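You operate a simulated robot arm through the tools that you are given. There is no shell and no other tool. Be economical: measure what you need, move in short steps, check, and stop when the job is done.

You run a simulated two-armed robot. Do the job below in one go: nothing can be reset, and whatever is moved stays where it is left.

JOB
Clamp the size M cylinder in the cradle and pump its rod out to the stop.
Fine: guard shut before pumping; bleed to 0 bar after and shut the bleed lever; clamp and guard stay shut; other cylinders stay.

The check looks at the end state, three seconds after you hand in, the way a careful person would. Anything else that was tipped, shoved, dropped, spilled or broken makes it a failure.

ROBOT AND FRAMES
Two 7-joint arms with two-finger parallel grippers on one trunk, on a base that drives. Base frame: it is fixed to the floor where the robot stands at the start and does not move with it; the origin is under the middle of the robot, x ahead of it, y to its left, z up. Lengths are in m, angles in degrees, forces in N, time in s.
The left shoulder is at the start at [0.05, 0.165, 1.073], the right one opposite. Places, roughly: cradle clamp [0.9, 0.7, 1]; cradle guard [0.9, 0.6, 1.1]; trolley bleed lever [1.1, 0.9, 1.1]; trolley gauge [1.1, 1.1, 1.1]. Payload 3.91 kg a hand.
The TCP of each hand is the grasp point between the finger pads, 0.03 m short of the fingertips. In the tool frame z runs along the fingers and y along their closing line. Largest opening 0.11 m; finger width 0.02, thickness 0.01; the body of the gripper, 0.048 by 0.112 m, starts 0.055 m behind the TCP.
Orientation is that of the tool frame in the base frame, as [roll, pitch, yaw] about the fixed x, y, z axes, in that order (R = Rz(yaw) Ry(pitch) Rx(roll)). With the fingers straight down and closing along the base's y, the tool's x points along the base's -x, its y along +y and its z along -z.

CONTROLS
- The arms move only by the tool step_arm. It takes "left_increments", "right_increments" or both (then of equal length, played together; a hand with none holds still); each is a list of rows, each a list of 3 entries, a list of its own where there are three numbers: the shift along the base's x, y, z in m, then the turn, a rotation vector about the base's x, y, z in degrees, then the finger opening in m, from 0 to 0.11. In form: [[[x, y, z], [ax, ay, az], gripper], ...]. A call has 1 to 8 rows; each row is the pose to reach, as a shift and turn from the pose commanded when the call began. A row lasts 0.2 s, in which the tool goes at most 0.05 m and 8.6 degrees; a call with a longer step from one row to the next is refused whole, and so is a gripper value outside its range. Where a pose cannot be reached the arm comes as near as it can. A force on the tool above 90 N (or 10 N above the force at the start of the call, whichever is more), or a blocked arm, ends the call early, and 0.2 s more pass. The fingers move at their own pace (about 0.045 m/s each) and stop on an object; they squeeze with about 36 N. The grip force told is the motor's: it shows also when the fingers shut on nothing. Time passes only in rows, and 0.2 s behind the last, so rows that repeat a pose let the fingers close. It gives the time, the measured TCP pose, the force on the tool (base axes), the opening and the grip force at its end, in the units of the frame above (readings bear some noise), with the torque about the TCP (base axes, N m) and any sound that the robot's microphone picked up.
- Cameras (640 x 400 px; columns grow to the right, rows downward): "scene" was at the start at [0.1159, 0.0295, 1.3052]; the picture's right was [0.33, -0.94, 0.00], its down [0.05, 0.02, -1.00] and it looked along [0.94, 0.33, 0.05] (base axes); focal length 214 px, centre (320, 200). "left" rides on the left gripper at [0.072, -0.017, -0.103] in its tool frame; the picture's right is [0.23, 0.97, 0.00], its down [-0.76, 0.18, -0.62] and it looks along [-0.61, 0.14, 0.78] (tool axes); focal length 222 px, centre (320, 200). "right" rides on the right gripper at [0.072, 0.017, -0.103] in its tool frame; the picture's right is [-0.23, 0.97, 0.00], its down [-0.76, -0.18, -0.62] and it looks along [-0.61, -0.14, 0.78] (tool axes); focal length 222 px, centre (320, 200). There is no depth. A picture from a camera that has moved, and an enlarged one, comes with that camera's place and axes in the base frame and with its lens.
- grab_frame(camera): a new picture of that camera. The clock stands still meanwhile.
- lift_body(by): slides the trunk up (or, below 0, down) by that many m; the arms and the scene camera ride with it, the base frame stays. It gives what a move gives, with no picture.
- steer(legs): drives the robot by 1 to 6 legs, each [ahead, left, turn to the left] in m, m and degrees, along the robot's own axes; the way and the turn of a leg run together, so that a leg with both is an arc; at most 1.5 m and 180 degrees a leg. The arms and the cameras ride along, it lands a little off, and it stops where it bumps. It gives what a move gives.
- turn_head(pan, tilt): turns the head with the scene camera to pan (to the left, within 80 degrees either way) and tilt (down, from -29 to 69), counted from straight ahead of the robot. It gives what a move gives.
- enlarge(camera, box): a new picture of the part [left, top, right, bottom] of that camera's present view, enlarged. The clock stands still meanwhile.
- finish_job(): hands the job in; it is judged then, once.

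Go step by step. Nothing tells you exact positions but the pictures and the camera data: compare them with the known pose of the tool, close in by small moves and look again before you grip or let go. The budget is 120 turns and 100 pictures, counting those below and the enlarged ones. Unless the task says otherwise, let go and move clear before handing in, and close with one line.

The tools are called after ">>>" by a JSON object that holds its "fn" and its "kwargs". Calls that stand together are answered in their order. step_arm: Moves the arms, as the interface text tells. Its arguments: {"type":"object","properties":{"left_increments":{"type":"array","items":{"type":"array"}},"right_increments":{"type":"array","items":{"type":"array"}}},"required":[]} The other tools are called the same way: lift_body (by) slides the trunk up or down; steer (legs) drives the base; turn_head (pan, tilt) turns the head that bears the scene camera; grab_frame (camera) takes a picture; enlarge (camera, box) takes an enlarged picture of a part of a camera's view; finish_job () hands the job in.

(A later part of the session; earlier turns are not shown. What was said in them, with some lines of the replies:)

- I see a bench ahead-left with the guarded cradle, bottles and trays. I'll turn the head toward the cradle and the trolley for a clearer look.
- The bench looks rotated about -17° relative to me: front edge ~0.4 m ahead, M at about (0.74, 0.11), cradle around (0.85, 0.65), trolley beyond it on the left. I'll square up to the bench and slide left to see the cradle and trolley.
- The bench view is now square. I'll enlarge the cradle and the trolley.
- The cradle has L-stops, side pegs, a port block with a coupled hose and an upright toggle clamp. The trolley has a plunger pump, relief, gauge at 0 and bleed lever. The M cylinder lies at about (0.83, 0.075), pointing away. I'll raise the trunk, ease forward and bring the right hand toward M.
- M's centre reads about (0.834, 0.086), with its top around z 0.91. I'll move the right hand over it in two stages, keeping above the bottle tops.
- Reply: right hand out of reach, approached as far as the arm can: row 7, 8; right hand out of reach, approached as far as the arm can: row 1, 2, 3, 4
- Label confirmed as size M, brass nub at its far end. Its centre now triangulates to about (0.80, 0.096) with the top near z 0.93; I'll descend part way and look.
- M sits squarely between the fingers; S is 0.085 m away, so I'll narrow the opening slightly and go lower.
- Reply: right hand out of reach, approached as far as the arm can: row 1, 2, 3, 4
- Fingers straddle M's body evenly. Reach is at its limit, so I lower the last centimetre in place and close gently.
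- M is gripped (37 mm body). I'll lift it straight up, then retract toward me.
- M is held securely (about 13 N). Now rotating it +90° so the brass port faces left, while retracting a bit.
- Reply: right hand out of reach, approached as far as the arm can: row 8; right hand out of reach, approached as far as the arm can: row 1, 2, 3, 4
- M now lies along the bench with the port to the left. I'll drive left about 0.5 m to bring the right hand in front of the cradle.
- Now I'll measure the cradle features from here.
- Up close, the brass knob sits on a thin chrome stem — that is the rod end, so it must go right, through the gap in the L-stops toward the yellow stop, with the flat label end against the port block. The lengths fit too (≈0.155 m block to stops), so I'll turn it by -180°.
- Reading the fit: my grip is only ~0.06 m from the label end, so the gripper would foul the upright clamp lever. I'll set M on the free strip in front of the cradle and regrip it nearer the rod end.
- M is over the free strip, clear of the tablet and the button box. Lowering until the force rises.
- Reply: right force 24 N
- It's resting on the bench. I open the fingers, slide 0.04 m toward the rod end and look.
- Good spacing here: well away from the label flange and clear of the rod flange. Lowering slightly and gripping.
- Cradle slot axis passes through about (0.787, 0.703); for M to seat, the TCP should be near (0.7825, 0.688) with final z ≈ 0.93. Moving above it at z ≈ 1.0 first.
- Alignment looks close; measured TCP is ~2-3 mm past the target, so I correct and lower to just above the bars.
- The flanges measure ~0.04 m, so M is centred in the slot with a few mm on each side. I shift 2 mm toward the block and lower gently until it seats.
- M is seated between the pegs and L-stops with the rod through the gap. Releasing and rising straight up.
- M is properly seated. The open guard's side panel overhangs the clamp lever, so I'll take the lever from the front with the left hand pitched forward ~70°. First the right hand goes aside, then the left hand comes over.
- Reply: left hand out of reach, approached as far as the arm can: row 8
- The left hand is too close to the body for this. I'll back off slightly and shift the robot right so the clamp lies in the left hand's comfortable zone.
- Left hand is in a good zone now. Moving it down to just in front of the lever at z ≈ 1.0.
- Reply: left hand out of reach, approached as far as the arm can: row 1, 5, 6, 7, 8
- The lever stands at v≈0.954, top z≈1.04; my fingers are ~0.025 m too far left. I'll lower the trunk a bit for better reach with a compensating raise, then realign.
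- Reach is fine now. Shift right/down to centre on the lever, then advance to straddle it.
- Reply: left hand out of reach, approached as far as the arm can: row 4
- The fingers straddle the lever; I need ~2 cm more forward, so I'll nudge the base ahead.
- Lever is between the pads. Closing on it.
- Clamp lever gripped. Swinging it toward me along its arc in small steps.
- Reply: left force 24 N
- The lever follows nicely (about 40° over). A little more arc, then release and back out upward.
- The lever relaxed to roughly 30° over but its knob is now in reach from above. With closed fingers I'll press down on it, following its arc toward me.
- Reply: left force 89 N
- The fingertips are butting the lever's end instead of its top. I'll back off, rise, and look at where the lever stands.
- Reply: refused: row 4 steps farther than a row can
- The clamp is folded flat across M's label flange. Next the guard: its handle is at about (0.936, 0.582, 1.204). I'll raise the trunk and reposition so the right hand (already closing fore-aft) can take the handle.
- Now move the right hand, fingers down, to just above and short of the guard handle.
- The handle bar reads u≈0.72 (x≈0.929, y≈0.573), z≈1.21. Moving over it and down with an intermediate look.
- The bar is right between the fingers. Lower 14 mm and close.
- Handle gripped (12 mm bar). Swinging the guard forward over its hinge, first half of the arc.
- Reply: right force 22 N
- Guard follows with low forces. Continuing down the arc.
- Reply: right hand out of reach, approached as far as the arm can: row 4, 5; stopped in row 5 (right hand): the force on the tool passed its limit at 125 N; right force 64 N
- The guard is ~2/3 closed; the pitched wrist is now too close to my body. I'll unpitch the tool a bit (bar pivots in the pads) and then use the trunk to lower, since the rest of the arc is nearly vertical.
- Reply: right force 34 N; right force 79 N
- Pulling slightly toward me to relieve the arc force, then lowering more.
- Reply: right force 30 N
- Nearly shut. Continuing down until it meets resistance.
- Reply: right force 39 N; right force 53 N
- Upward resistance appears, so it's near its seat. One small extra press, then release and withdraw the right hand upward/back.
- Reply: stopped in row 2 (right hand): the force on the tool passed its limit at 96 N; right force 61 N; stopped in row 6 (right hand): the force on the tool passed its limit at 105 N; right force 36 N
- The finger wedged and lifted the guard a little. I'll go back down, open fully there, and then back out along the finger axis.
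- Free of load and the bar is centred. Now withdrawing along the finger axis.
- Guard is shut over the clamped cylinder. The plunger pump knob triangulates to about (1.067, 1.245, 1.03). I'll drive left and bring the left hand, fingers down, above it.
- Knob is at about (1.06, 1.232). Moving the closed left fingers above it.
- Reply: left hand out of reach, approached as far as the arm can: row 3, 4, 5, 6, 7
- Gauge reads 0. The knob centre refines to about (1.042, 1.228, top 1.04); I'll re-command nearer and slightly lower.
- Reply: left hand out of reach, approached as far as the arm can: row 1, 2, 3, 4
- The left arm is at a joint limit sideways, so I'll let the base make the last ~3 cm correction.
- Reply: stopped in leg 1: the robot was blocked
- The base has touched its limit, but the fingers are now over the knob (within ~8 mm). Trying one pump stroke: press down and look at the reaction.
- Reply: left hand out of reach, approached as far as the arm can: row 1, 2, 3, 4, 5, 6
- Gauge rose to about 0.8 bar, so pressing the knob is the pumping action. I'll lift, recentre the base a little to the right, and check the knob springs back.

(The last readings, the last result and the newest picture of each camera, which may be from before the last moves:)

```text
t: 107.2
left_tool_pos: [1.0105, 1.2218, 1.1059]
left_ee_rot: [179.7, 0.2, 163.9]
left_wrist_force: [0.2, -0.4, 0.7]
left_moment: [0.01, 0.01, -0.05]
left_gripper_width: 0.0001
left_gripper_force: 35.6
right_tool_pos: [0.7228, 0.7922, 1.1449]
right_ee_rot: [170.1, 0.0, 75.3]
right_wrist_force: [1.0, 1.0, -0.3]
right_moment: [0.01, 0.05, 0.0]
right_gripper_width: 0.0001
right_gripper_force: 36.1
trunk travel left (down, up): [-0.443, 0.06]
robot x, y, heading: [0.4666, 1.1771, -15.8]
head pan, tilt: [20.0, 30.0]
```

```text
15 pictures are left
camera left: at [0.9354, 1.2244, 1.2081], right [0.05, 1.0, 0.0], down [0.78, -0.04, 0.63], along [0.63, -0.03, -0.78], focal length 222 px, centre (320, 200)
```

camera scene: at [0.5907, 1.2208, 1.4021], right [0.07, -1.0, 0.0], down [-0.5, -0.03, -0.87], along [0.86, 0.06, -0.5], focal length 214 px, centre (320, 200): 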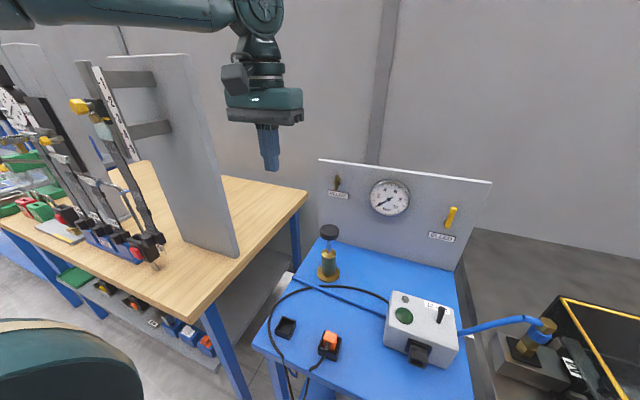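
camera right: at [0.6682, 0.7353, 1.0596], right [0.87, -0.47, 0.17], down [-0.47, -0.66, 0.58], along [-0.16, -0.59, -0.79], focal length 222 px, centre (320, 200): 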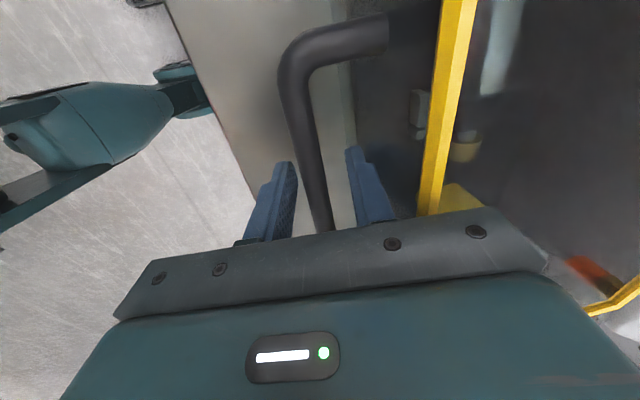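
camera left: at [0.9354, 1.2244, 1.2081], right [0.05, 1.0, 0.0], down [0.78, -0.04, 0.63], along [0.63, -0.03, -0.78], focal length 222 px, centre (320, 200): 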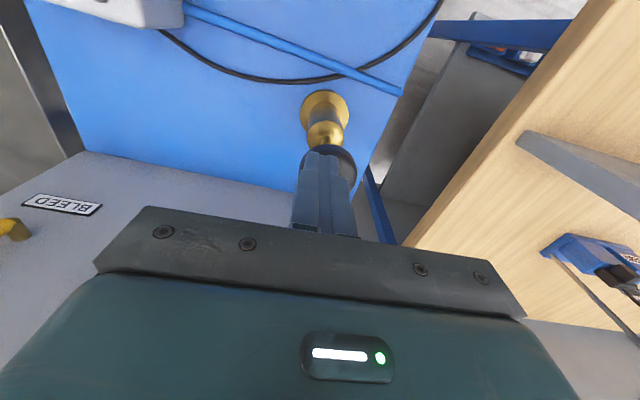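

The knob has sprung back up. Aligning over it and doing a fuller stroke.

>>> {"fn": "step_arm", "kwargs": {"left_increments": [[[0.012, 0.002, -0.01], [0, 0, 0], 0.0], [[0.025, 0.004, -0.02], [0, 0, 0], 0.0], [[0.026, 0.004, -0.04], [0, 0, 0], 0.0], [[0.026, 0.004, -0.055], [0, 0, 0], 0.0], [[0.026, 0.004, -0.07], [0, 0, 0], 0.0], [[0.026, 0.004, -0.085], [0, 0, 0], 0.0], [[0.026, 0.004, -0.085], [0, 0, 0], 0.0]]}}

>>> {"fn": "enlarge", "kwargs": {"camera": "scene", "box": [250, 150, 450, 275]}}

```text
t: 108.8
left_tool_pos: [1.0266, 1.2367, 1.0324]
left_ee_rot: [-180.0, 0.7, 163.9]
left_wrist_force: [10.3, -6.2, 27.0]
left_moment: [-0.21, -0.28, 0.05]
left_gripper_width: 0.0
left_gripper_force: 35.9
left hand out of reach, approached as far as the arm can: row 3, 4, 5, 6, 7
right_tool_pos: [0.7233, 0.7924, 1.1452]
right_ee_rot: [170.0, 0.0, 75.3]
right_wrist_force: [-0.3, -0.8, -0.1]
right_moment: [0.02, -0.03, -0.01]
right_gripper_width: 0.0
right_gripper_force: 36.5
trunk travel left (down, up): [-0.443, 0.06]
robot x, y, heading: [0.4663, 1.1752, -16.0]
head pan, tilt: [20.0, 30.0]
```

```text
3.20 times, centred on (350, 212) of scene
camera zoom: at [0.5841, 1.1756, 1.4026], right [0.07, -1.0, 0.0], down [-0.5, -0.03, -0.87], along [0.86, 0.06, -0.5], focal length 686 px, centre (224, 160)
```

zoom: 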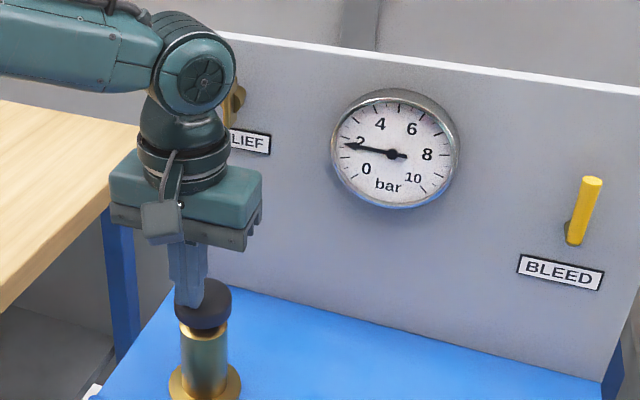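

1.8 bar after a full stroke. Continuing with two strokes per call.

>>> {"fn": "step_arm", "kwargs": {"left_increments": [[[0, 0, 0.03], [0, 0, 0], 0.0], [[0, 0, 0.05], [0, 0, 0], 0.0], [[0, 0, 0.02], [0, 0, 0], 0.0], [[0, 0, -0.003], [0, 0, 0], 0.0], [[0, 0, 0.03], [0, 0, 0], 0.0], [[0, 0, 0.05], [0, 0, 0], 0.0], [[0, 0, 0.02], [0, 0, 0], 0.0], [[0, 0, -0.003], [0, 0, 0], 0.0]]}}

>>> {"fn": "step_arm", "kwargs": {"left_increments": [[[0, 0, 0.03], [0, 0, 0], 0.0], [[0, 0, 0.05], [0, 0, 0], 0.0], [[0, 0, 0.02], [0, 0, 0], 0.0], [[0, 0, -0.003], [0, 0, 0], 0.0], [[0, 0, 0.03], [0, 0, 0], 0.0], [[0, 0, 0.05], [0, 0, 0], 0.0], [[0, 0, 0.02], [0, 0, 0], 0.0], [[0, 0, -0.003], [0, 0, 0], 0.0]]}}

>>> {"fn": "grab_frame", "kwargs": {"camera": "scene"}}

```text
t: 110.6
left_tool_pos: [1.0252, 1.2367, 1.0302]
left_ee_rot: [179.9, 1.3, 163.9]
left_wrist_force: [3.6, 3.5, 41.4]
left_moment: [0.05, -0.1, 0.08]
left_gripper_width: 0.0
left_gripper_force: 36.5
left hand out of reach, approached as far as the arm can: row 4, 8
right_tool_pos: [0.7205, 0.794, 1.1465]
right_ee_rot: [169.8, 0.1, 75.4]
right_wrist_force: [-0.4, 0.2, 0.6]
right_moment: [0.01, 0.01, -0.02]
right_gripper_width: 0.0
right_gripper_force: 35.3
trunk travel left (down, up): [-0.443, 0.06]
robot x, y, heading: [0.4665, 1.1766, -16.1]
head pan, tilt: [20.0, 30.0]
```

```text
t: 112.4
left_tool_pos: [1.025, 1.2409, 1.0297]
left_ee_rot: [179.9, 1.4, 164.0]
left_wrist_force: [-4.4, 8.5, 52.7]
left_moment: [0.08, -0.02, -0.35]
left_gripper_width: 0.0
left_gripper_force: 36.7
right_tool_pos: [0.7187, 0.7945, 1.1481]
right_ee_rot: [169.8, 0.0, 75.3]
right_wrist_force: [-0.6, -1.3, -0.8]
right_moment: [0.0, -0.02, 0.01]
right_gripper_width: 0.0
right_gripper_force: 35.8
trunk travel left (down, up): [-0.443, 0.06]
robot x, y, heading: [0.4655, 1.1798, -16.0]
head pan, tilt: [20.0, 30.0]
```

```text
13 pictures are left
camera scene: at [0.579, 1.1775, 1.4038], right [0.07, -1.0, 0.0], down [-0.49, -0.04, -0.87], along [0.87, 0.06, -0.49], focal length 214 px, centre (320, 200)
```

scene: 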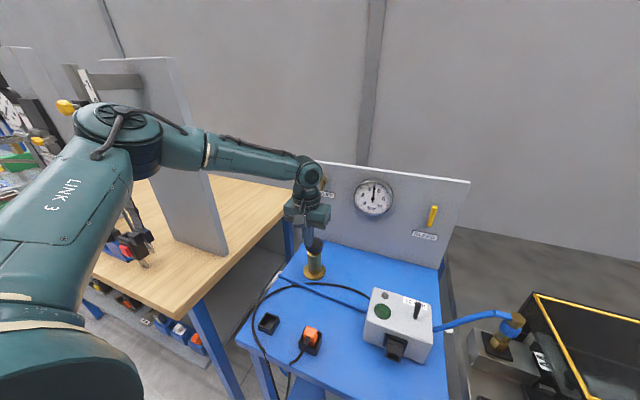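

Gauge is now near 5 bar. Checking how far the rod has come.

>>> {"fn": "turn_head", "kwargs": {"pan": -25, "tilt": 35}}

>>> {"fn": "enlarge", "kwargs": {"camera": "scene", "box": [200, 150, 440, 300]}}

```text
t: 113.5
left_tool_pos: [1.025, 1.2409, 1.0306]
left_ee_rot: [179.8, 1.4, 164.0]
left_wrist_force: [-0.9, 14.0, 57.8]
left_moment: [0.28, -0.28, 0.07]
left_gripper_width: 0.0001
left_gripper_force: 36.6
right_tool_pos: [0.7185, 0.7938, 1.1479]
right_ee_rot: [169.7, 0.0, 75.3]
right_wrist_force: [-0.1, -0.8, -0.4]
right_moment: [-0.03, -0.01, 0.03]
right_gripper_width: 0.0
right_gripper_force: 35.7
trunk travel left (down, up): [-0.443, 0.06]
robot x, y, heading: [0.4608, 1.1772, -15.6]
head pan, tilt: [-25.0, 35.0]
```

```text
2.67 times, centred on (320, 225) of scene
camera zoom: at [0.5557, 1.1139, 1.3951], right [-0.65, -0.76, 0.0], down [-0.43, 0.37, -0.82], along [0.62, -0.54, -0.57], focal length 572 px, centre (320, 133)
```

zoom: 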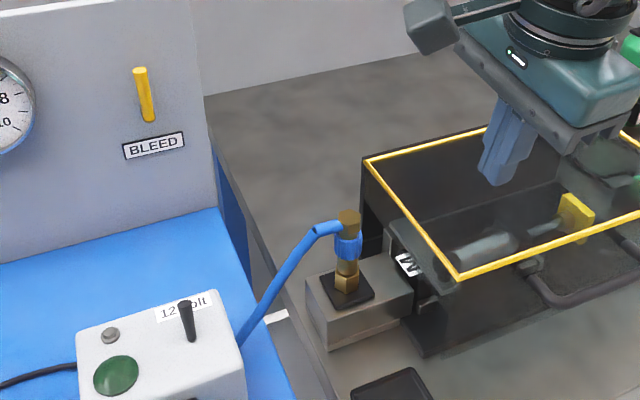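

>>> {"fn": "enlarge", "kwargs": {"camera": "scene", "box": [350, 205, 440, 261]}}

```text
7.11 times, centred on (395, 233) of scene
camera zoom: at [0.5557, 1.1139, 1.3951], right [-0.65, -0.76, 0.0], down [-0.43, 0.37, -0.82], along [0.62, -0.54, -0.57], focal length 1525 px, centre (-213, -35)
```

zoom: 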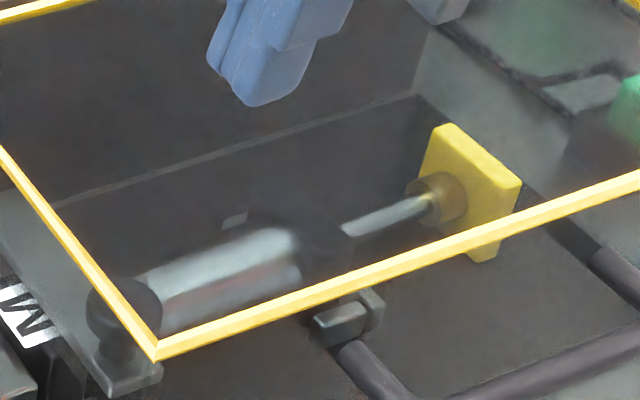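

The rod's brass head appears to be against the yellow stop. One more gentle stroke to be sure, then compare the gauge and the rod.

>>> {"fn": "step_arm", "kwargs": {"left_increments": [[[0, 0, 0.03], [0, 0, 0], 0.0], [[0, 0, 0.05], [0, 0, 0], 0.0], [[0, 0, 0.02], [0, 0, 0], 0.0], [[0, 0, -0.003], [0, 0, 0], 0.0], [[0, 0, -0.003], [0, 0, 0], 0.0], [[0, 0, 0.03], [0, 0, 0], 0.0], [[0, 0, 0.06], [0, 0, 0], 0.0], [[0, 0, 0.09], [0, 0, 0], 0.0]]}}

>>> {"fn": "enlarge", "kwargs": {"camera": "scene", "box": [350, 205, 440, 261]}}

>>> {"fn": "turn_head", "kwargs": {"pan": 10, "tilt": 28}}

>>> {"fn": "grab_frame", "kwargs": {"camera": "scene"}}

```text
t: 115.3
left_tool_pos: [1.0265, 1.2413, 1.1098]
left_ee_rot: [179.7, 0.0, 163.9]
left_wrist_force: [-0.3, 0.8, 0.1]
left_moment: [-0.01, -0.01, 0.04]
left_gripper_width: 0.0001
left_gripper_force: 35.9
right_tool_pos: [0.7231, 0.7925, 1.1464]
right_ee_rot: [170.1, 0.0, 75.2]
right_wrist_force: [0.0, 0.9, 0.7]
right_moment: [0.03, 0.01, 0.02]
right_gripper_width: 0.0
right_gripper_force: 36.2
trunk travel left (down, up): [-0.443, 0.06]
robot x, y, heading: [0.4678, 1.1792, -15.9]
head pan, tilt: [-25.0, 35.0]
```

```text
7.11 times, centred on (395, 233) of scene
camera zoom: at [0.5612, 1.1126, 1.3942], right [-0.66, -0.76, 0.0], down [-0.43, 0.38, -0.82], along [0.62, -0.54, -0.57], focal length 1525 px, centre (-213, -35)
```

zoom: 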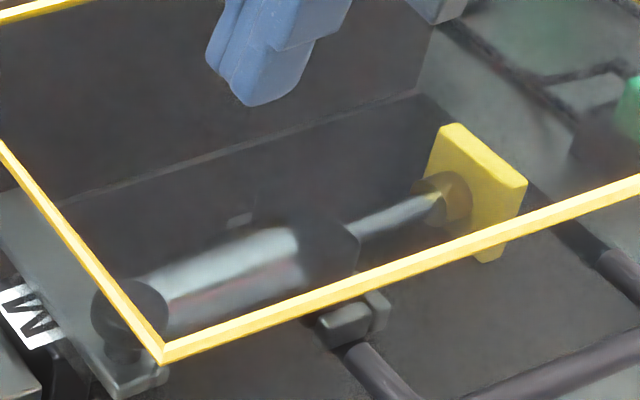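

```text
t: 116.3
left_tool_pos: [1.0274, 1.2408, 1.1105]
left_ee_rot: [179.7, 0.1, 163.8]
left_wrist_force: [-0.1, -0.6, -0.8]
left_moment: [0.0, -0.02, -0.01]
left_gripper_width: 0.0
left_gripper_force: 35.6
right_tool_pos: [0.7236, 0.7931, 1.1448]
right_ee_rot: [170.1, 0.0, 75.3]
right_wrist_force: [0.4, 0.5, -1.4]
right_moment: [-0.02, 0.0, -0.04]
right_gripper_width: 0.0
right_gripper_force: 35.8
trunk travel left (down, up): [-0.443, 0.06]
robot x, y, heading: [0.4639, 1.1793, -15.8]
head pan, tilt: [10.0, 28.0]
```

```text
9 pictures are left
camera scene: at [0.586, 1.1608, 1.4053], right [-0.1, -0.99, 0.0], down [-0.47, 0.05, -0.88], along [0.88, -0.09, -0.47], focal length 214 px, centre (320, 200)
```

scene: 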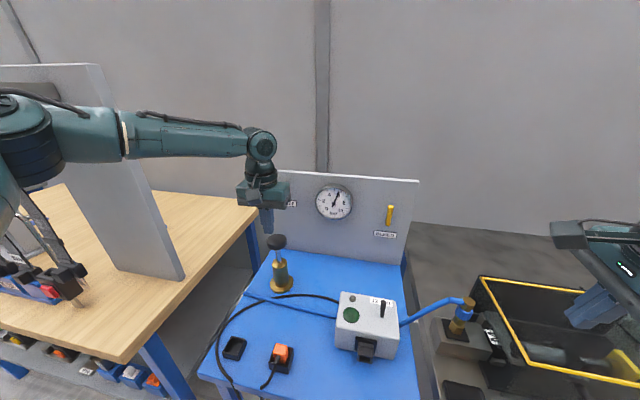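

The rod is against the stop and held ~5+ bar. Next: bleed. The bleed lever is at about (1.08, 0.911, 1.077), handle up. I'll retract the left hand, shift left, and bring the right hand (pitched forward) to it.

>>> {"fn": "step_arm", "kwargs": {"left_increments": [[[0, 0, 0.04], [0, 0, 0], 0.0], [[-0.03, 0.009, 0.07], [0, 0, 0], 0.0], [[-0.07, 0.02, 0.09], [0, 0, 0], 0.0], [[-0.11, 0.03, 0.11], [0, 0, 0], 0.0], [[-0.15, 0.04, 0.13], [0, 0, 0], 0.0], [[-0.18, 0.04, 0.15], [0, 0, 0], 0.0]]}}

>>> {"fn": "steer", "kwargs": {"legs": [[0, 0.09, 0]]}}

>>> {"fn": "step_arm", "kwargs": {"right_increments": [[[0.03, 0.0, 0.03], [-1.2, -3.8, 0], 0.0], [[0.06, 0.01, 0.05], [-2.3, -7.65, 0], 0.0], [[0.09, 0.02, 0.05], [-3.5, -11.5, 0], 0.0], [[0.12, 0.03, 0.05], [-4.7, -15.3, 0], 0.0], [[0.15, 0.04, 0.05], [-5.9, -19.1, 0], 0.0], [[0.18, 0.05, 0.04], [-7, -22.9, 0], 0.0], [[0.21, 0.06, 0.03], [-8.2, -26.8, 0], 0.0], [[0.24, 0.07, 0.03], [-8.8, -28.7, 0], 0.0]]}}

```text
t: 117.8
left_tool_pos: [0.8434, 1.2799, 1.2611]
left_ee_rot: [179.7, 0.1, 164.0]
left_wrist_force: [0.3, -0.5, -0.4]
left_moment: [0.0, -0.05, 0.03]
left_gripper_width: 0.0
left_gripper_force: 35.8
right_tool_pos: [0.7224, 0.7929, 1.1457]
right_ee_rot: [169.9, 0.1, 75.3]
right_wrist_force: [0.4, -0.3, -0.4]
right_moment: [0.0, 0.01, -0.02]
right_gripper_width: 0.0
right_gripper_force: 35.4
trunk travel left (down, up): [-0.443, 0.06]
robot x, y, heading: [0.4671, 1.1765, -15.7]
head pan, tilt: [10.0, 28.0]
```

```text
t: 119.2
left_tool_pos: [0.8688, 1.3692, 1.2598]
left_ee_rot: [179.8, 0.1, 164.0]
left_wrist_force: [-0.3, 0.9, 0.8]
left_moment: [0.0, 0.02, 0.01]
left_gripper_width: 0.0
left_gripper_force: 35.8
right_tool_pos: [0.7492, 0.8801, 1.1446]
right_ee_rot: [170.0, 0.2, 75.3]
right_wrist_force: [0.7, 0.9, -0.2]
right_moment: [0.01, 0.01, -0.03]
right_gripper_width: 0.0
right_gripper_force: 35.9
trunk travel left (down, up): [-0.443, 0.06]
robot x, y, heading: [0.4931, 1.2684, -16.1]
head pan, tilt: [10.0, 28.0]
```

```text
t: 121.0
left_tool_pos: [0.8704, 1.3691, 1.2603]
left_ee_rot: [179.8, 0.1, 164.0]
left_wrist_force: [0.1, 0.0, -0.5]
left_moment: [0.0, 0.02, 0.01]
left_gripper_width: 0.0
left_gripper_force: 36.0
right_tool_pos: [0.9915, 0.9527, 1.1772]
right_ee_rot: [140.1, 1.4, 75.0]
right_wrist_force: [0.6, -0.4, 0.2]
right_moment: [-0.01, 0.01, 0.02]
right_gripper_width: 0.0001
right_gripper_force: 35.6
trunk travel left (down, up): [-0.443, 0.06]
robot x, y, heading: [0.4883, 1.2659, -15.7]
head pan, tilt: [10.0, 28.0]
```

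Reach is fine. One enlarged look at the fingers versus the lever.

>>> {"fn": "enlarge", "kwargs": {"camera": "scene", "box": [310, 120, 470, 245]}}

```text
3.20 times, centred on (390, 182) of scene
camera zoom: at [0.6116, 1.2495, 1.4052], right [-0.1, -0.99, 0.0], down [-0.47, 0.05, -0.88], along [0.88, -0.09, -0.47], focal length 686 px, centre (96, 256)
```

zoom: 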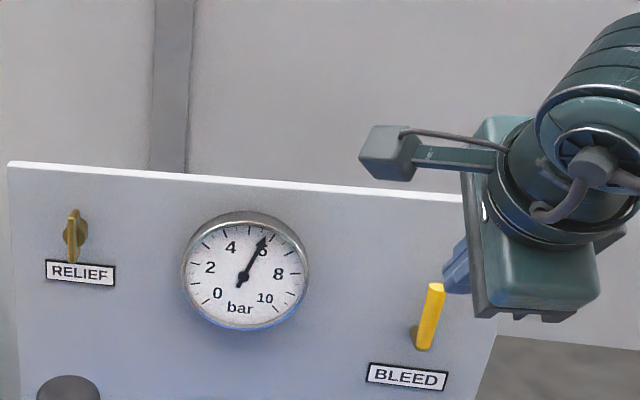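

Gauge ~6 bar; lever spans z 1.05–1.11 at v≈1.186. I'll place the fingertips just left of the lever's upper part.

>>> {"fn": "step_arm", "kwargs": {"right_increments": [[[0.0351, 0.0123, -0.027], [0, 0, 0], 0.0], [[0.06, 0.003, -0.045], [0, 0, 0], 0.0], [[0.0852, -0.0051, -0.064], [0, 0, 0], 0.0], [[0.0852, -0.0051, -0.064], [0, 0, 0], 0.0]]}}

>>> {"fn": "enlarge", "kwargs": {"camera": "scene", "box": [360, 170, 456, 230]}}

```text
t: 122.0
left_tool_pos: [0.8698, 1.368, 1.261]
left_ee_rot: [179.8, 0.0, 164.0]
left_wrist_force: [0.9, 0.3, 0.0]
left_moment: [0.01, -0.01, 0.03]
left_gripper_width: 0.0
left_gripper_force: 36.0
right_tool_pos: [1.0741, 0.9445, 1.1123]
right_ee_rot: [140.0, 1.2, 75.0]
right_wrist_force: [0.8, -0.4, -0.3]
right_moment: [-0.02, 0.02, -0.03]
right_gripper_width: 0.0
right_gripper_force: 36.2
trunk travel left (down, up): [-0.443, 0.06]
robot x, y, heading: [0.4902, 1.2654, -15.8]
head pan, tilt: [10.0, 28.0]
```

```text
6.67 times, centred on (408, 200) of scene
camera zoom: at [0.6105, 1.2488, 1.4054], right [-0.1, -0.99, 0.0], down [-0.47, 0.05, -0.88], along [0.88, -0.09, -0.47], focal length 1430 px, centre (-267, 200)
```

zoom: 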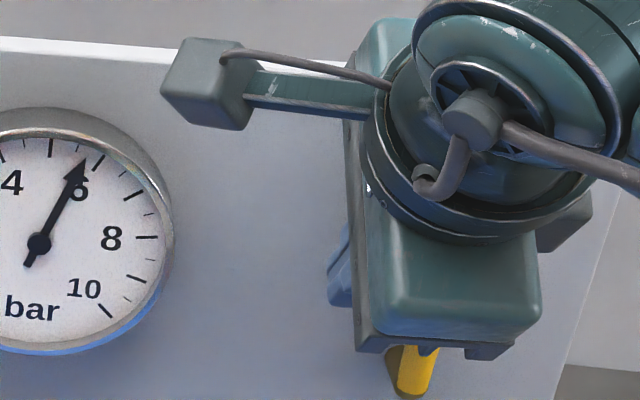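

Fingers are left of the lever. Pushing it to the right.

>>> {"fn": "step_arm", "kwargs": {"right_increments": [[[-0.0035, -0.0115, 0], [0, 0, 0], 0.0], [[-0.0076, -0.0249, -0.001], [0, 0, 0], 0.0], [[-0.0117, -0.0382, -0.004], [0, 0, 0], 0.0], [[-0.0155, -0.0507, -0.009], [0, 0, 0], 0.0], [[-0.0193, -0.0631, -0.017], [0, 0, 0], 0.0], [[-0.0219, -0.0717, -0.026], [0, 0, 0], 0.0]]}}

>>> {"fn": "enlarge", "kwargs": {"camera": "scene", "box": [310, 150, 470, 250]}}

```text
t: 123.4
left_tool_pos: [0.8706, 1.3758, 1.2607]
left_ee_rot: [-180.0, 0.3, 164.1]
left_wrist_force: [-0.1, -0.2, -0.4]
left_moment: [-0.01, 0.0, -0.03]
left_gripper_width: 0.0
left_gripper_force: 35.9
right_tool_pos: [1.055, 0.8967, 1.0925]
right_ee_rot: [139.3, 0.6, 77.0]
right_wrist_force: [9.3, 49.6, 18.9]
right_moment: [0.72, -0.46, 0.61]
right_gripper_width: 0.0001
right_gripper_force: 36.7
trunk travel left (down, up): [-0.443, 0.06]
robot x, y, heading: [0.4903, 1.2695, -16.1]
head pan, tilt: [10.0, 28.0]
```

```text
4.00 times, centred on (390, 200) of scene
camera zoom: at [0.6102, 1.2564, 1.4055], right [-0.1, -0.99, 0.01], down [-0.47, 0.04, -0.88], along [0.88, -0.09, -0.47], focal length 858 px, centre (40, 200)
```

zoom: 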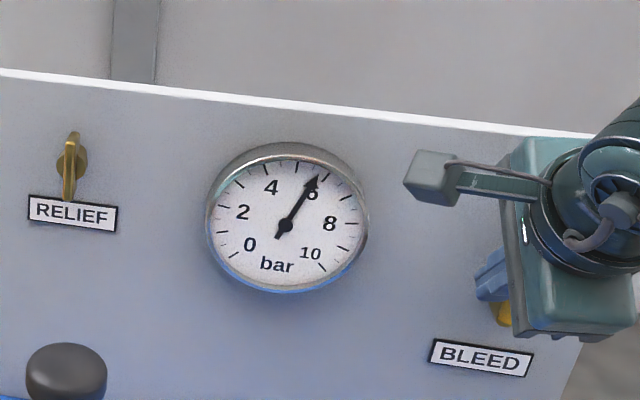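

The lever has rotated partly to the right (its yellow part shifted) with the gauge still at 6. Continuing the arc by pushing downward on it.

>>> {"fn": "step_arm", "kwargs": {"right_increments": [[[0.002, 0.006, 0.004], [0, 0, 0], 0.0], [[0.0, 0.0, -0.008], [0, 0, 0], 0.0], [[-0.001, -0.003, -0.018], [0, 0, 0], 0.0], [[-0.002, -0.006, -0.028], [0, 0, 0], 0.0], [[-0.002, -0.006, -0.036], [0, 0, 0], 0.0]]}}

>>> {"fn": "enlarge", "kwargs": {"camera": "scene", "box": [310, 150, 470, 250]}}

```text
t: 124.6
left_tool_pos: [0.8686, 1.3783, 1.2591]
left_ee_rot: [-179.8, 0.3, 164.1]
left_wrist_force: [0.2, -0.3, 0.7]
left_moment: [0.01, -0.01, 0.0]
left_gripper_width: 0.0003
left_gripper_force: 35.8
right_tool_pos: [1.0556, 0.8976, 1.0587]
right_ee_rot: [138.9, 0.3, 77.8]
right_wrist_force: [10.8, 60.1, 22.7]
right_moment: [0.01, -0.34, 0.65]
right_gripper_width: 0.0001
right_gripper_force: 36.0
trunk travel left (down, up): [-0.443, 0.06]
robot x, y, heading: [0.4888, 1.2672, -15.8]
head pan, tilt: [10.0, 28.0]
```

```text
4.00 times, centred on (390, 200) of scene
camera zoom: at [0.6104, 1.2594, 1.4054], right [-0.1, -0.99, 0.01], down [-0.47, 0.04, -0.88], along [0.88, -0.09, -0.47], focal length 858 px, centre (40, 200)
```

zoom: 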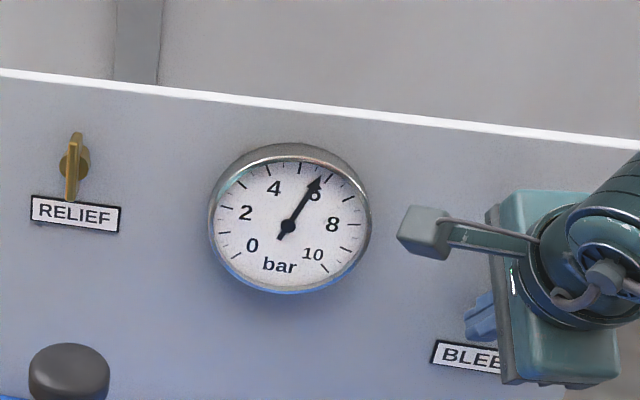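

The gauge hasn't moved and the lever resists; I'll back off to see the lever's true state.

>>> {"fn": "step_arm", "kwargs": {"right_increments": [[[0.004, 0.013, 0.0], [0, 0, 0], 0.0], [[-0.02, 0.02, 0.03], [0, 0, 0], 0.0], [[-0.05, 0.03, 0.06], [0, 0, 0], 0.0], [[-0.085, 0.04, 0.09], [0, 0, 0], 0.0], [[-0.12, 0.03, 0.11], [0, 0, 0], 0.0], [[-0.15, 0.0, 0.12], [0, 0, 0], 0.0], [[-0.17, -0.04, 0.12], [0, 0, 0], 0.0], [[-0.17, -0.08, 0.12], [0, 0, 0], 0.0]]}}

>>> {"fn": "enlarge", "kwargs": {"camera": "scene", "box": [310, 150, 470, 250]}}

```text
t: 126.4
left_tool_pos: [0.8704, 1.369, 1.2601]
left_ee_rot: [179.7, 0.2, 164.1]
left_wrist_force: [-0.2, -0.4, -0.5]
left_moment: [0.0, -0.02, 0.01]
left_gripper_width: 0.0
left_gripper_force: 35.7
right_tool_pos: [0.8801, 0.787, 1.1671]
right_ee_rot: [140.1, 1.3, 75.1]
right_wrist_force: [-0.2, 0.6, 0.6]
right_moment: [0.0, -0.01, 0.01]
right_gripper_width: 0.0
right_gripper_force: 36.0
trunk travel left (down, up): [-0.443, 0.06]
robot x, y, heading: [0.4886, 1.265, -15.9]
head pan, tilt: [10.0, 28.0]
```

```text
4.00 times, centred on (390, 200) of scene
camera zoom: at [0.6113, 1.2486, 1.4053], right [-0.1, -0.99, 0.0], down [-0.47, 0.05, -0.88], along [0.88, -0.09, -0.47], focal length 858 px, centre (40, 200)
```

zoom: 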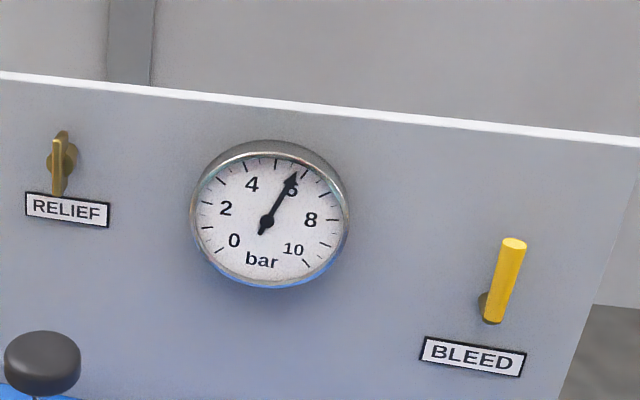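

The lever is still upright: rightward is its shut stop, so it opens to the left. I go to its right side and push left.

>>> {"fn": "step_arm", "kwargs": {"right_increments": [[[0.038, 0.025, 0.0], [0, 0, 0], 0.0], [[0.077, 0.05, -0.003], [0, 0, 0], 0.0], [[0.1153, 0.0752, -0.007], [0, 0, 0], 0.0], [[0.139, 0.068, -0.033], [0, 0, 0], 0.0], [[0.1631, 0.0606, -0.059], [0, 0, 0], 0.0], [[0.1701, 0.0835, -0.059], [0, 0, 0], 0.0]]}}

>>> {"fn": "step_arm", "kwargs": {"right_increments": [[[0.004, 0.0125, 0.0], [0, 0, 0], 0.0], [[0.007, 0.024, -0.002], [0, 0, 0], 0.0], [[0.012, 0.038, -0.008], [0, 0, 0], 0.0], [[0.016, 0.052, -0.018], [0, 0, 0], 0.0], [[0.018, 0.06, -0.03], [0, 0, 0], 0.0], [[0.019, 0.063, -0.042], [0, 0, 0], 0.0]]}}

>>> {"fn": "enlarge", "kwargs": {"camera": "scene", "box": [310, 150, 470, 250]}}

```text
t: 127.8
left_tool_pos: [0.8703, 1.3701, 1.2606]
left_ee_rot: [179.8, 0.1, 164.0]
left_wrist_force: [0.0, 0.4, 0.5]
left_moment: [0.02, 0.01, -0.01]
left_gripper_width: 0.0
left_gripper_force: 36.2
right_tool_pos: [1.052, 0.8702, 1.1098]
right_ee_rot: [140.1, 1.4, 75.0]
right_wrist_force: [1.3, -1.3, 0.1]
right_moment: [-0.01, 0.02, 0.01]
right_gripper_width: 0.0002
right_gripper_force: 36.1
trunk travel left (down, up): [-0.443, 0.06]
robot x, y, heading: [0.4892, 1.2668, -16.1]
head pan, tilt: [10.0, 28.0]
```

```text
t: 129.2
left_tool_pos: [0.8644, 1.3692, 1.2624]
left_ee_rot: [179.7, 0.4, 164.0]
left_wrist_force: [-0.5, -0.1, -0.3]
left_moment: [0.02, -0.04, -0.02]
left_gripper_width: 0.0
left_gripper_force: 35.7
right_tool_pos: [1.0682, 0.9296, 1.0833]
right_ee_rot: [138.5, 1.1, 74.6]
right_wrist_force: [-11.2, -13.8, 42.3]
right_moment: [-0.97, -0.12, -0.3]
right_gripper_width: 0.0002
right_gripper_force: 36.3
trunk travel left (down, up): [-0.443, 0.06]
robot x, y, heading: [0.489, 1.2657, -15.9]
head pan, tilt: [10.0, 28.0]
```

```text
4.00 times, centred on (390, 200) of scene
camera zoom: at [0.6047, 1.2494, 1.4069], right [-0.1, -0.99, 0.0], down [-0.46, 0.05, -0.89], along [0.88, -0.09, -0.46], focal length 858 px, centre (40, 200)
```

zoom: 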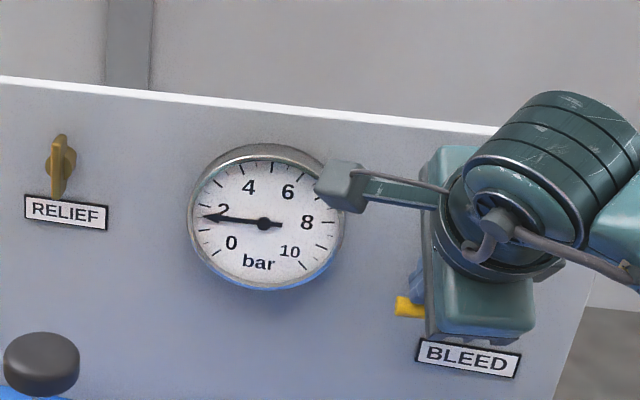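

The lever swung left and pressure is dropping (1.8 bar and falling). I'll ease the pressing force and wait for it to reach 0.

>>> {"fn": "step_arm", "kwargs": {"right_increments": [[[0, 0, 0.008], [0, 0, 0], 0.0], [[0, 0, 0.01], [0, 0, 0], 0.0], [[0, 0, 0.01], [0, 0, 0], 0.0], [[0, 0, 0.01], [0, 0, 0], 0.0], [[0, 0, 0.01], [0, 0, 0], 0.0], [[0, 0, 0.01], [0, 0, 0], 0.0], [[0, 0, 0.01], [0, 0, 0], 0.0], [[0, 0, 0.01], [0, 0, 0], 0.0]]}}

>>> {"fn": "step_arm", "kwargs": {"right_increments": [[[-0.03, 0.01, 0.03], [0, 0, 0], 0.0], [[-0.06, 0.03, 0.06], [0, 0, 0], 0.0], [[-0.08, 0.06, 0.08], [0, 0, 0], 0.0], [[-0.08, 0.09, 0.09], [0, 0, 0], 0.0], [[-0.08, 0.12, 0.09], [0, 0, 0], 0.0], [[-0.08, 0.12, 0.09], [0, 0, 0], 0.0], [[-0.08, 0.12, 0.09], [0, 0, 0], 0.0], [[-0.08, 0.12, 0.09], [0, 0, 0], 0.0]]}}

>>> {"fn": "enlarge", "kwargs": {"camera": "scene", "box": [310, 150, 470, 250]}}

```text
t: 131.0
left_tool_pos: [0.8659, 1.3681, 1.2606]
left_ee_rot: [179.6, 0.3, 164.0]
left_wrist_force: [-0.7, 0.2, -0.3]
left_moment: [0.0, 0.01, 0.01]
left_gripper_width: 0.0001
left_gripper_force: 36.1
right_tool_pos: [1.0675, 0.9328, 1.0828]
right_ee_rot: [139.4, 1.3, 74.9]
right_wrist_force: [-6.7, -16.8, 23.7]
right_moment: [-0.74, -0.05, -0.24]
right_gripper_width: 0.0002
right_gripper_force: 36.3
trunk travel left (down, up): [-0.443, 0.06]
robot x, y, heading: [0.4877, 1.2642, -15.7]
head pan, tilt: [10.0, 28.0]
```

```text
t: 132.8
left_tool_pos: [0.8695, 1.3683, 1.2597]
left_ee_rot: [179.7, 0.1, 164.0]
left_wrist_force: [0.6, 0.5, 0.0]
left_moment: [0.01, 0.01, 0.02]
left_gripper_width: 0.0
left_gripper_force: 35.2
right_tool_pos: [0.9908, 1.054, 1.1654]
right_ee_rot: [140.2, 1.2, 74.9]
right_wrist_force: [0.8, -0.2, 0.3]
right_moment: [0.0, 0.0, 0.02]
right_gripper_width: 0.0
right_gripper_force: 36.1
trunk travel left (down, up): [-0.443, 0.06]
robot x, y, heading: [0.4871, 1.264, -15.9]
head pan, tilt: [10.0, 28.0]
```

```text
4.00 times, centred on (390, 200) of scene
camera zoom: at [0.611, 1.2488, 1.4053], right [-0.1, -0.99, 0.0], down [-0.47, 0.05, -0.88], along [0.88, -0.09, -0.47], focal length 858 px, centre (40, 200)
```

zoom: 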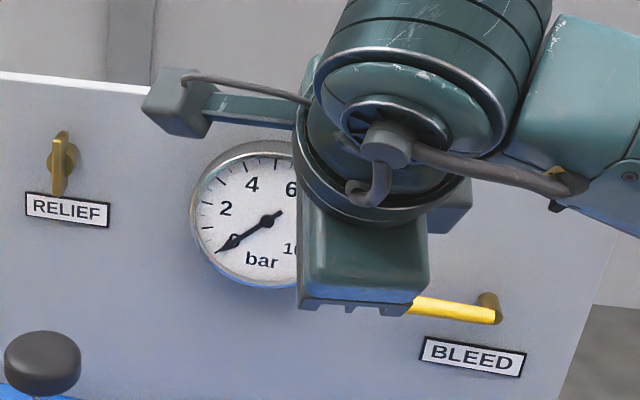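

Gauge is at 0 and the lever lies horizontal to the left. To shut it I'll pitch the fingers flatter, slip the tips under the lever's free end, and sweep it up and right to its stop.

>>> {"fn": "step_arm", "kwargs": {"right_increments": [[[0.003, -0.025, -0.034], [-2, -6.4, 0], 0.0], [[0.006, -0.05, -0.068], [-4, -12.8, 0], 0.0], [[0.009, -0.075, -0.102], [-5.8, -19.1, 0], 0.0], [[0.0119, -0.0999, -0.135], [-5.8, -19.1, 0], 0.0], [[0.04, -0.1085, -0.135], [-5.8, -19.1, 0], 0.0], [[0.0683, -0.1171, -0.135], [-5.8, -19.1, 0], 0.0], [[0.0683, -0.1171, -0.135], [-5.8, -19.1, 0], 0.0]]}}

>>> {"fn": "enlarge", "kwargs": {"camera": "scene", "box": [310, 150, 470, 250]}}

```text
t: 134.4
left_tool_pos: [0.87, 1.3698, 1.2613]
left_ee_rot: [179.7, 0.1, 164.0]
left_wrist_force: [-0.3, -0.4, -0.9]
left_moment: [-0.05, 0.03, 0.04]
left_gripper_width: 0.0002
left_gripper_force: 35.7
right_tool_pos: [1.0567, 0.9388, 1.0338]
right_ee_rot: [120.1, 1.8, 74.5]
right_wrist_force: [0.6, -0.4, 0.3]
right_moment: [-0.02, 0.0, -0.01]
right_gripper_width: 0.0001
right_gripper_force: 36.4
trunk travel left (down, up): [-0.443, 0.06]
robot x, y, heading: [0.4879, 1.266, -15.7]
head pan, tilt: [10.0, 28.0]
```

```text
4.00 times, centred on (390, 200) of scene
camera zoom: at [0.6108, 1.249, 1.4053], right [-0.1, -0.99, 0.0], down [-0.47, 0.05, -0.88], along [0.88, -0.09, -0.47], focal length 858 px, centre (40, 200)
```

zoom: 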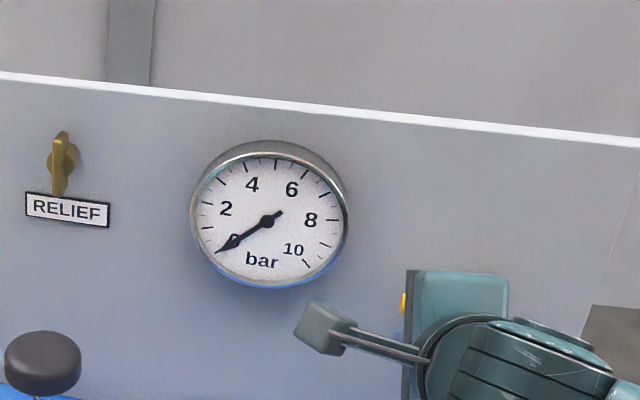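

Fingers are under the lever's end with no contact load. Sweeping it up and over to the right.

>>> {"fn": "step_arm", "kwargs": {"right_increments": [[[-0.001, -0.003, 0.014], [0, 0, 0], 0.0], [[-0.001, -0.002, 0.028], [0, 0, 0], 0.0], [[-0.001, -0.003, 0.041], [0, 0, 0], 0.0], [[-0.003, -0.008, 0.053], [0, 0, 0], 0.0], [[-0.005, -0.016, 0.064], [0, 0, 0], 0.0], [[-0.009, -0.03, 0.075], [0, 0, 0], 0.0], [[-0.013, -0.043, 0.077], [0, 0, 0], 0.0], [[-0.016, -0.052, 0.077], [0, 0, 0], 0.0]]}}

```text
t: 136.2
left_tool_pos: [0.8716, 1.3758, 1.2584]
left_ee_rot: [-179.9, 0.1, 164.1]
left_wrist_force: [-0.3, 0.2, 0.2]
left_moment: [-0.01, 0.01, 0.01]
left_gripper_width: 0.0
left_gripper_force: 35.9
right_tool_pos: [1.0471, 0.9044, 1.1096]
right_ee_rot: [120.1, 1.3, 76.3]
right_wrist_force: [16.2, 40.4, -5.8]
right_moment: [0.72, -0.05, 1.04]
right_gripper_width: 0.0001
right_gripper_force: 35.8
trunk travel left (down, up): [-0.443, 0.06]
robot x, y, heading: [0.4892, 1.266, -15.6]
head pan, tilt: [10.0, 28.0]
```

It's pressing against the shut stop as before. Backing off and retracting the hand, then checking.

>>> {"fn": "step_arm", "kwargs": {"right_increments": [[[0.005, 0.015, 0.0], [0, 0, 0], 0.0], [[-0.03, 0.03, 0.01], [0, 0, 0], 0.0], [[-0.07, 0.04, 0.03], [0, 0, 0], 0.0], [[-0.11, 0.05, 0.05], [0, 0, 0], 0.0], [[-0.15, 0.05, 0.07], [0, 0, 0], 0.0], [[-0.18, 0.03, 0.09], [0, 0, 0], 0.0], [[-0.2, -0.01, 0.1], [0, 0, 0], 0.0], [[-0.22, -0.05, 0.11], [0, 0, 0], 0.0]]}}

>>> {"fn": "step_arm", "kwargs": {"right_increments": [[[0, -0.04, 0.01], [0, 0, 0], 0.0], [[0, -0.08, 0.02], [0, 0, 0], 0.0]]}}

>>> {"fn": "turn_head", "kwargs": {"pan": -8, "tilt": 30}}

>>> {"fn": "grab_frame", "kwargs": {"camera": "scene"}}

```text
t: 138.0
left_tool_pos: [0.8686, 1.3688, 1.2609]
left_ee_rot: [179.7, 0.2, 164.0]
left_wrist_force: [-0.6, -0.2, -0.1]
left_moment: [-0.01, 0.0, 0.02]
left_gripper_width: 0.0001
left_gripper_force: 36.8
right_tool_pos: [0.8205, 0.835, 1.22]
right_ee_rot: [120.1, 1.8, 74.7]
right_wrist_force: [-0.3, 0.4, 0.6]
right_moment: [-0.03, 0.0, -0.03]
right_gripper_width: 0.0
right_gripper_force: 35.9
trunk travel left (down, up): [-0.443, 0.06]
robot x, y, heading: [0.4892, 1.2699, -16.0]
head pan, tilt: [10.0, 28.0]
```

```text
t: 138.6
left_tool_pos: [0.8699, 1.369, 1.2599]
left_ee_rot: [179.8, 0.1, 163.9]
left_wrist_force: [0.0, -1.1, 1.0]
left_moment: [0.01, 0.01, -0.03]
left_gripper_width: 0.0
left_gripper_force: 35.7
right_tool_pos: [0.822, 0.756, 1.2393]
right_ee_rot: [120.1, 1.8, 74.5]
right_wrist_force: [0.5, 0.4, -0.2]
right_moment: [0.05, -0.03, -0.01]
right_gripper_width: 0.0001
right_gripper_force: 35.8
trunk travel left (down, up): [-0.443, 0.06]
robot x, y, heading: [0.4911, 1.2629, -15.7]
head pan, tilt: [10.0, 28.0]
```

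```text
t: 139.4
left_tool_pos: [0.8712, 1.3689, 1.2603]
left_ee_rot: [179.7, 0.2, 164.0]
left_wrist_force: [0.0, 0.4, 0.3]
left_moment: [0.01, 0.03, 0.04]
left_gripper_width: 0.0001
left_gripper_force: 36.4
right_tool_pos: [0.8224, 0.7571, 1.2387]
right_ee_rot: [120.1, 1.8, 74.6]
right_wrist_force: [0.2, -0.3, 0.1]
right_moment: [0.0, 0.0, -0.02]
right_gripper_width: 0.0
right_gripper_force: 36.2
trunk travel left (down, up): [-0.443, 0.06]
robot x, y, heading: [0.4875, 1.2707, -15.9]
head pan, tilt: [-8.0, 30.0]
```

```text
0 pictures are left
camera scene: at [0.603, 1.2217, 1.4022], right [-0.4, -0.91, 0.0], down [-0.46, 0.2, -0.87], along [0.79, -0.35, -0.5], focal length 214 px, centre (320, 200)
```

scene: 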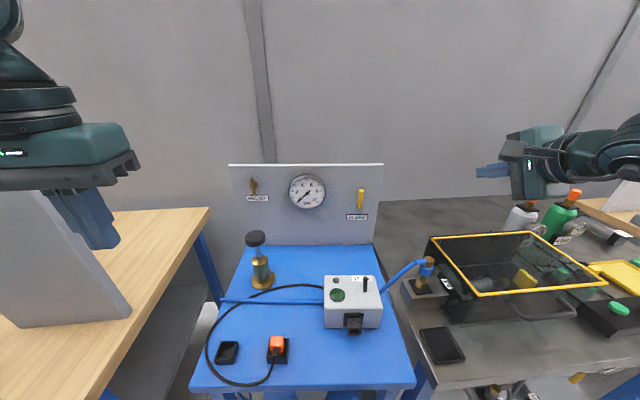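

The last picture shows the gauge at 0, the bleed lever upright (shut), the guard closed over the clamped cylinder, and both hands clear. No pictures are left, so I hand in now.

>>> {"fn": "finish_job", "kwargs": {}}

```text
The job is handed in.
```

The size M cylinder is clamped in the cradle with its rod pumped out to the yellow stop. The guard was shut before pumping and is still shut, the pressure is bled to 0 bar, the bleed lever is shut, and the S cylinder was not touched. I last saw the rod on the stop and the clamp down at about 6 bar; I did not check either close up after bleeding.
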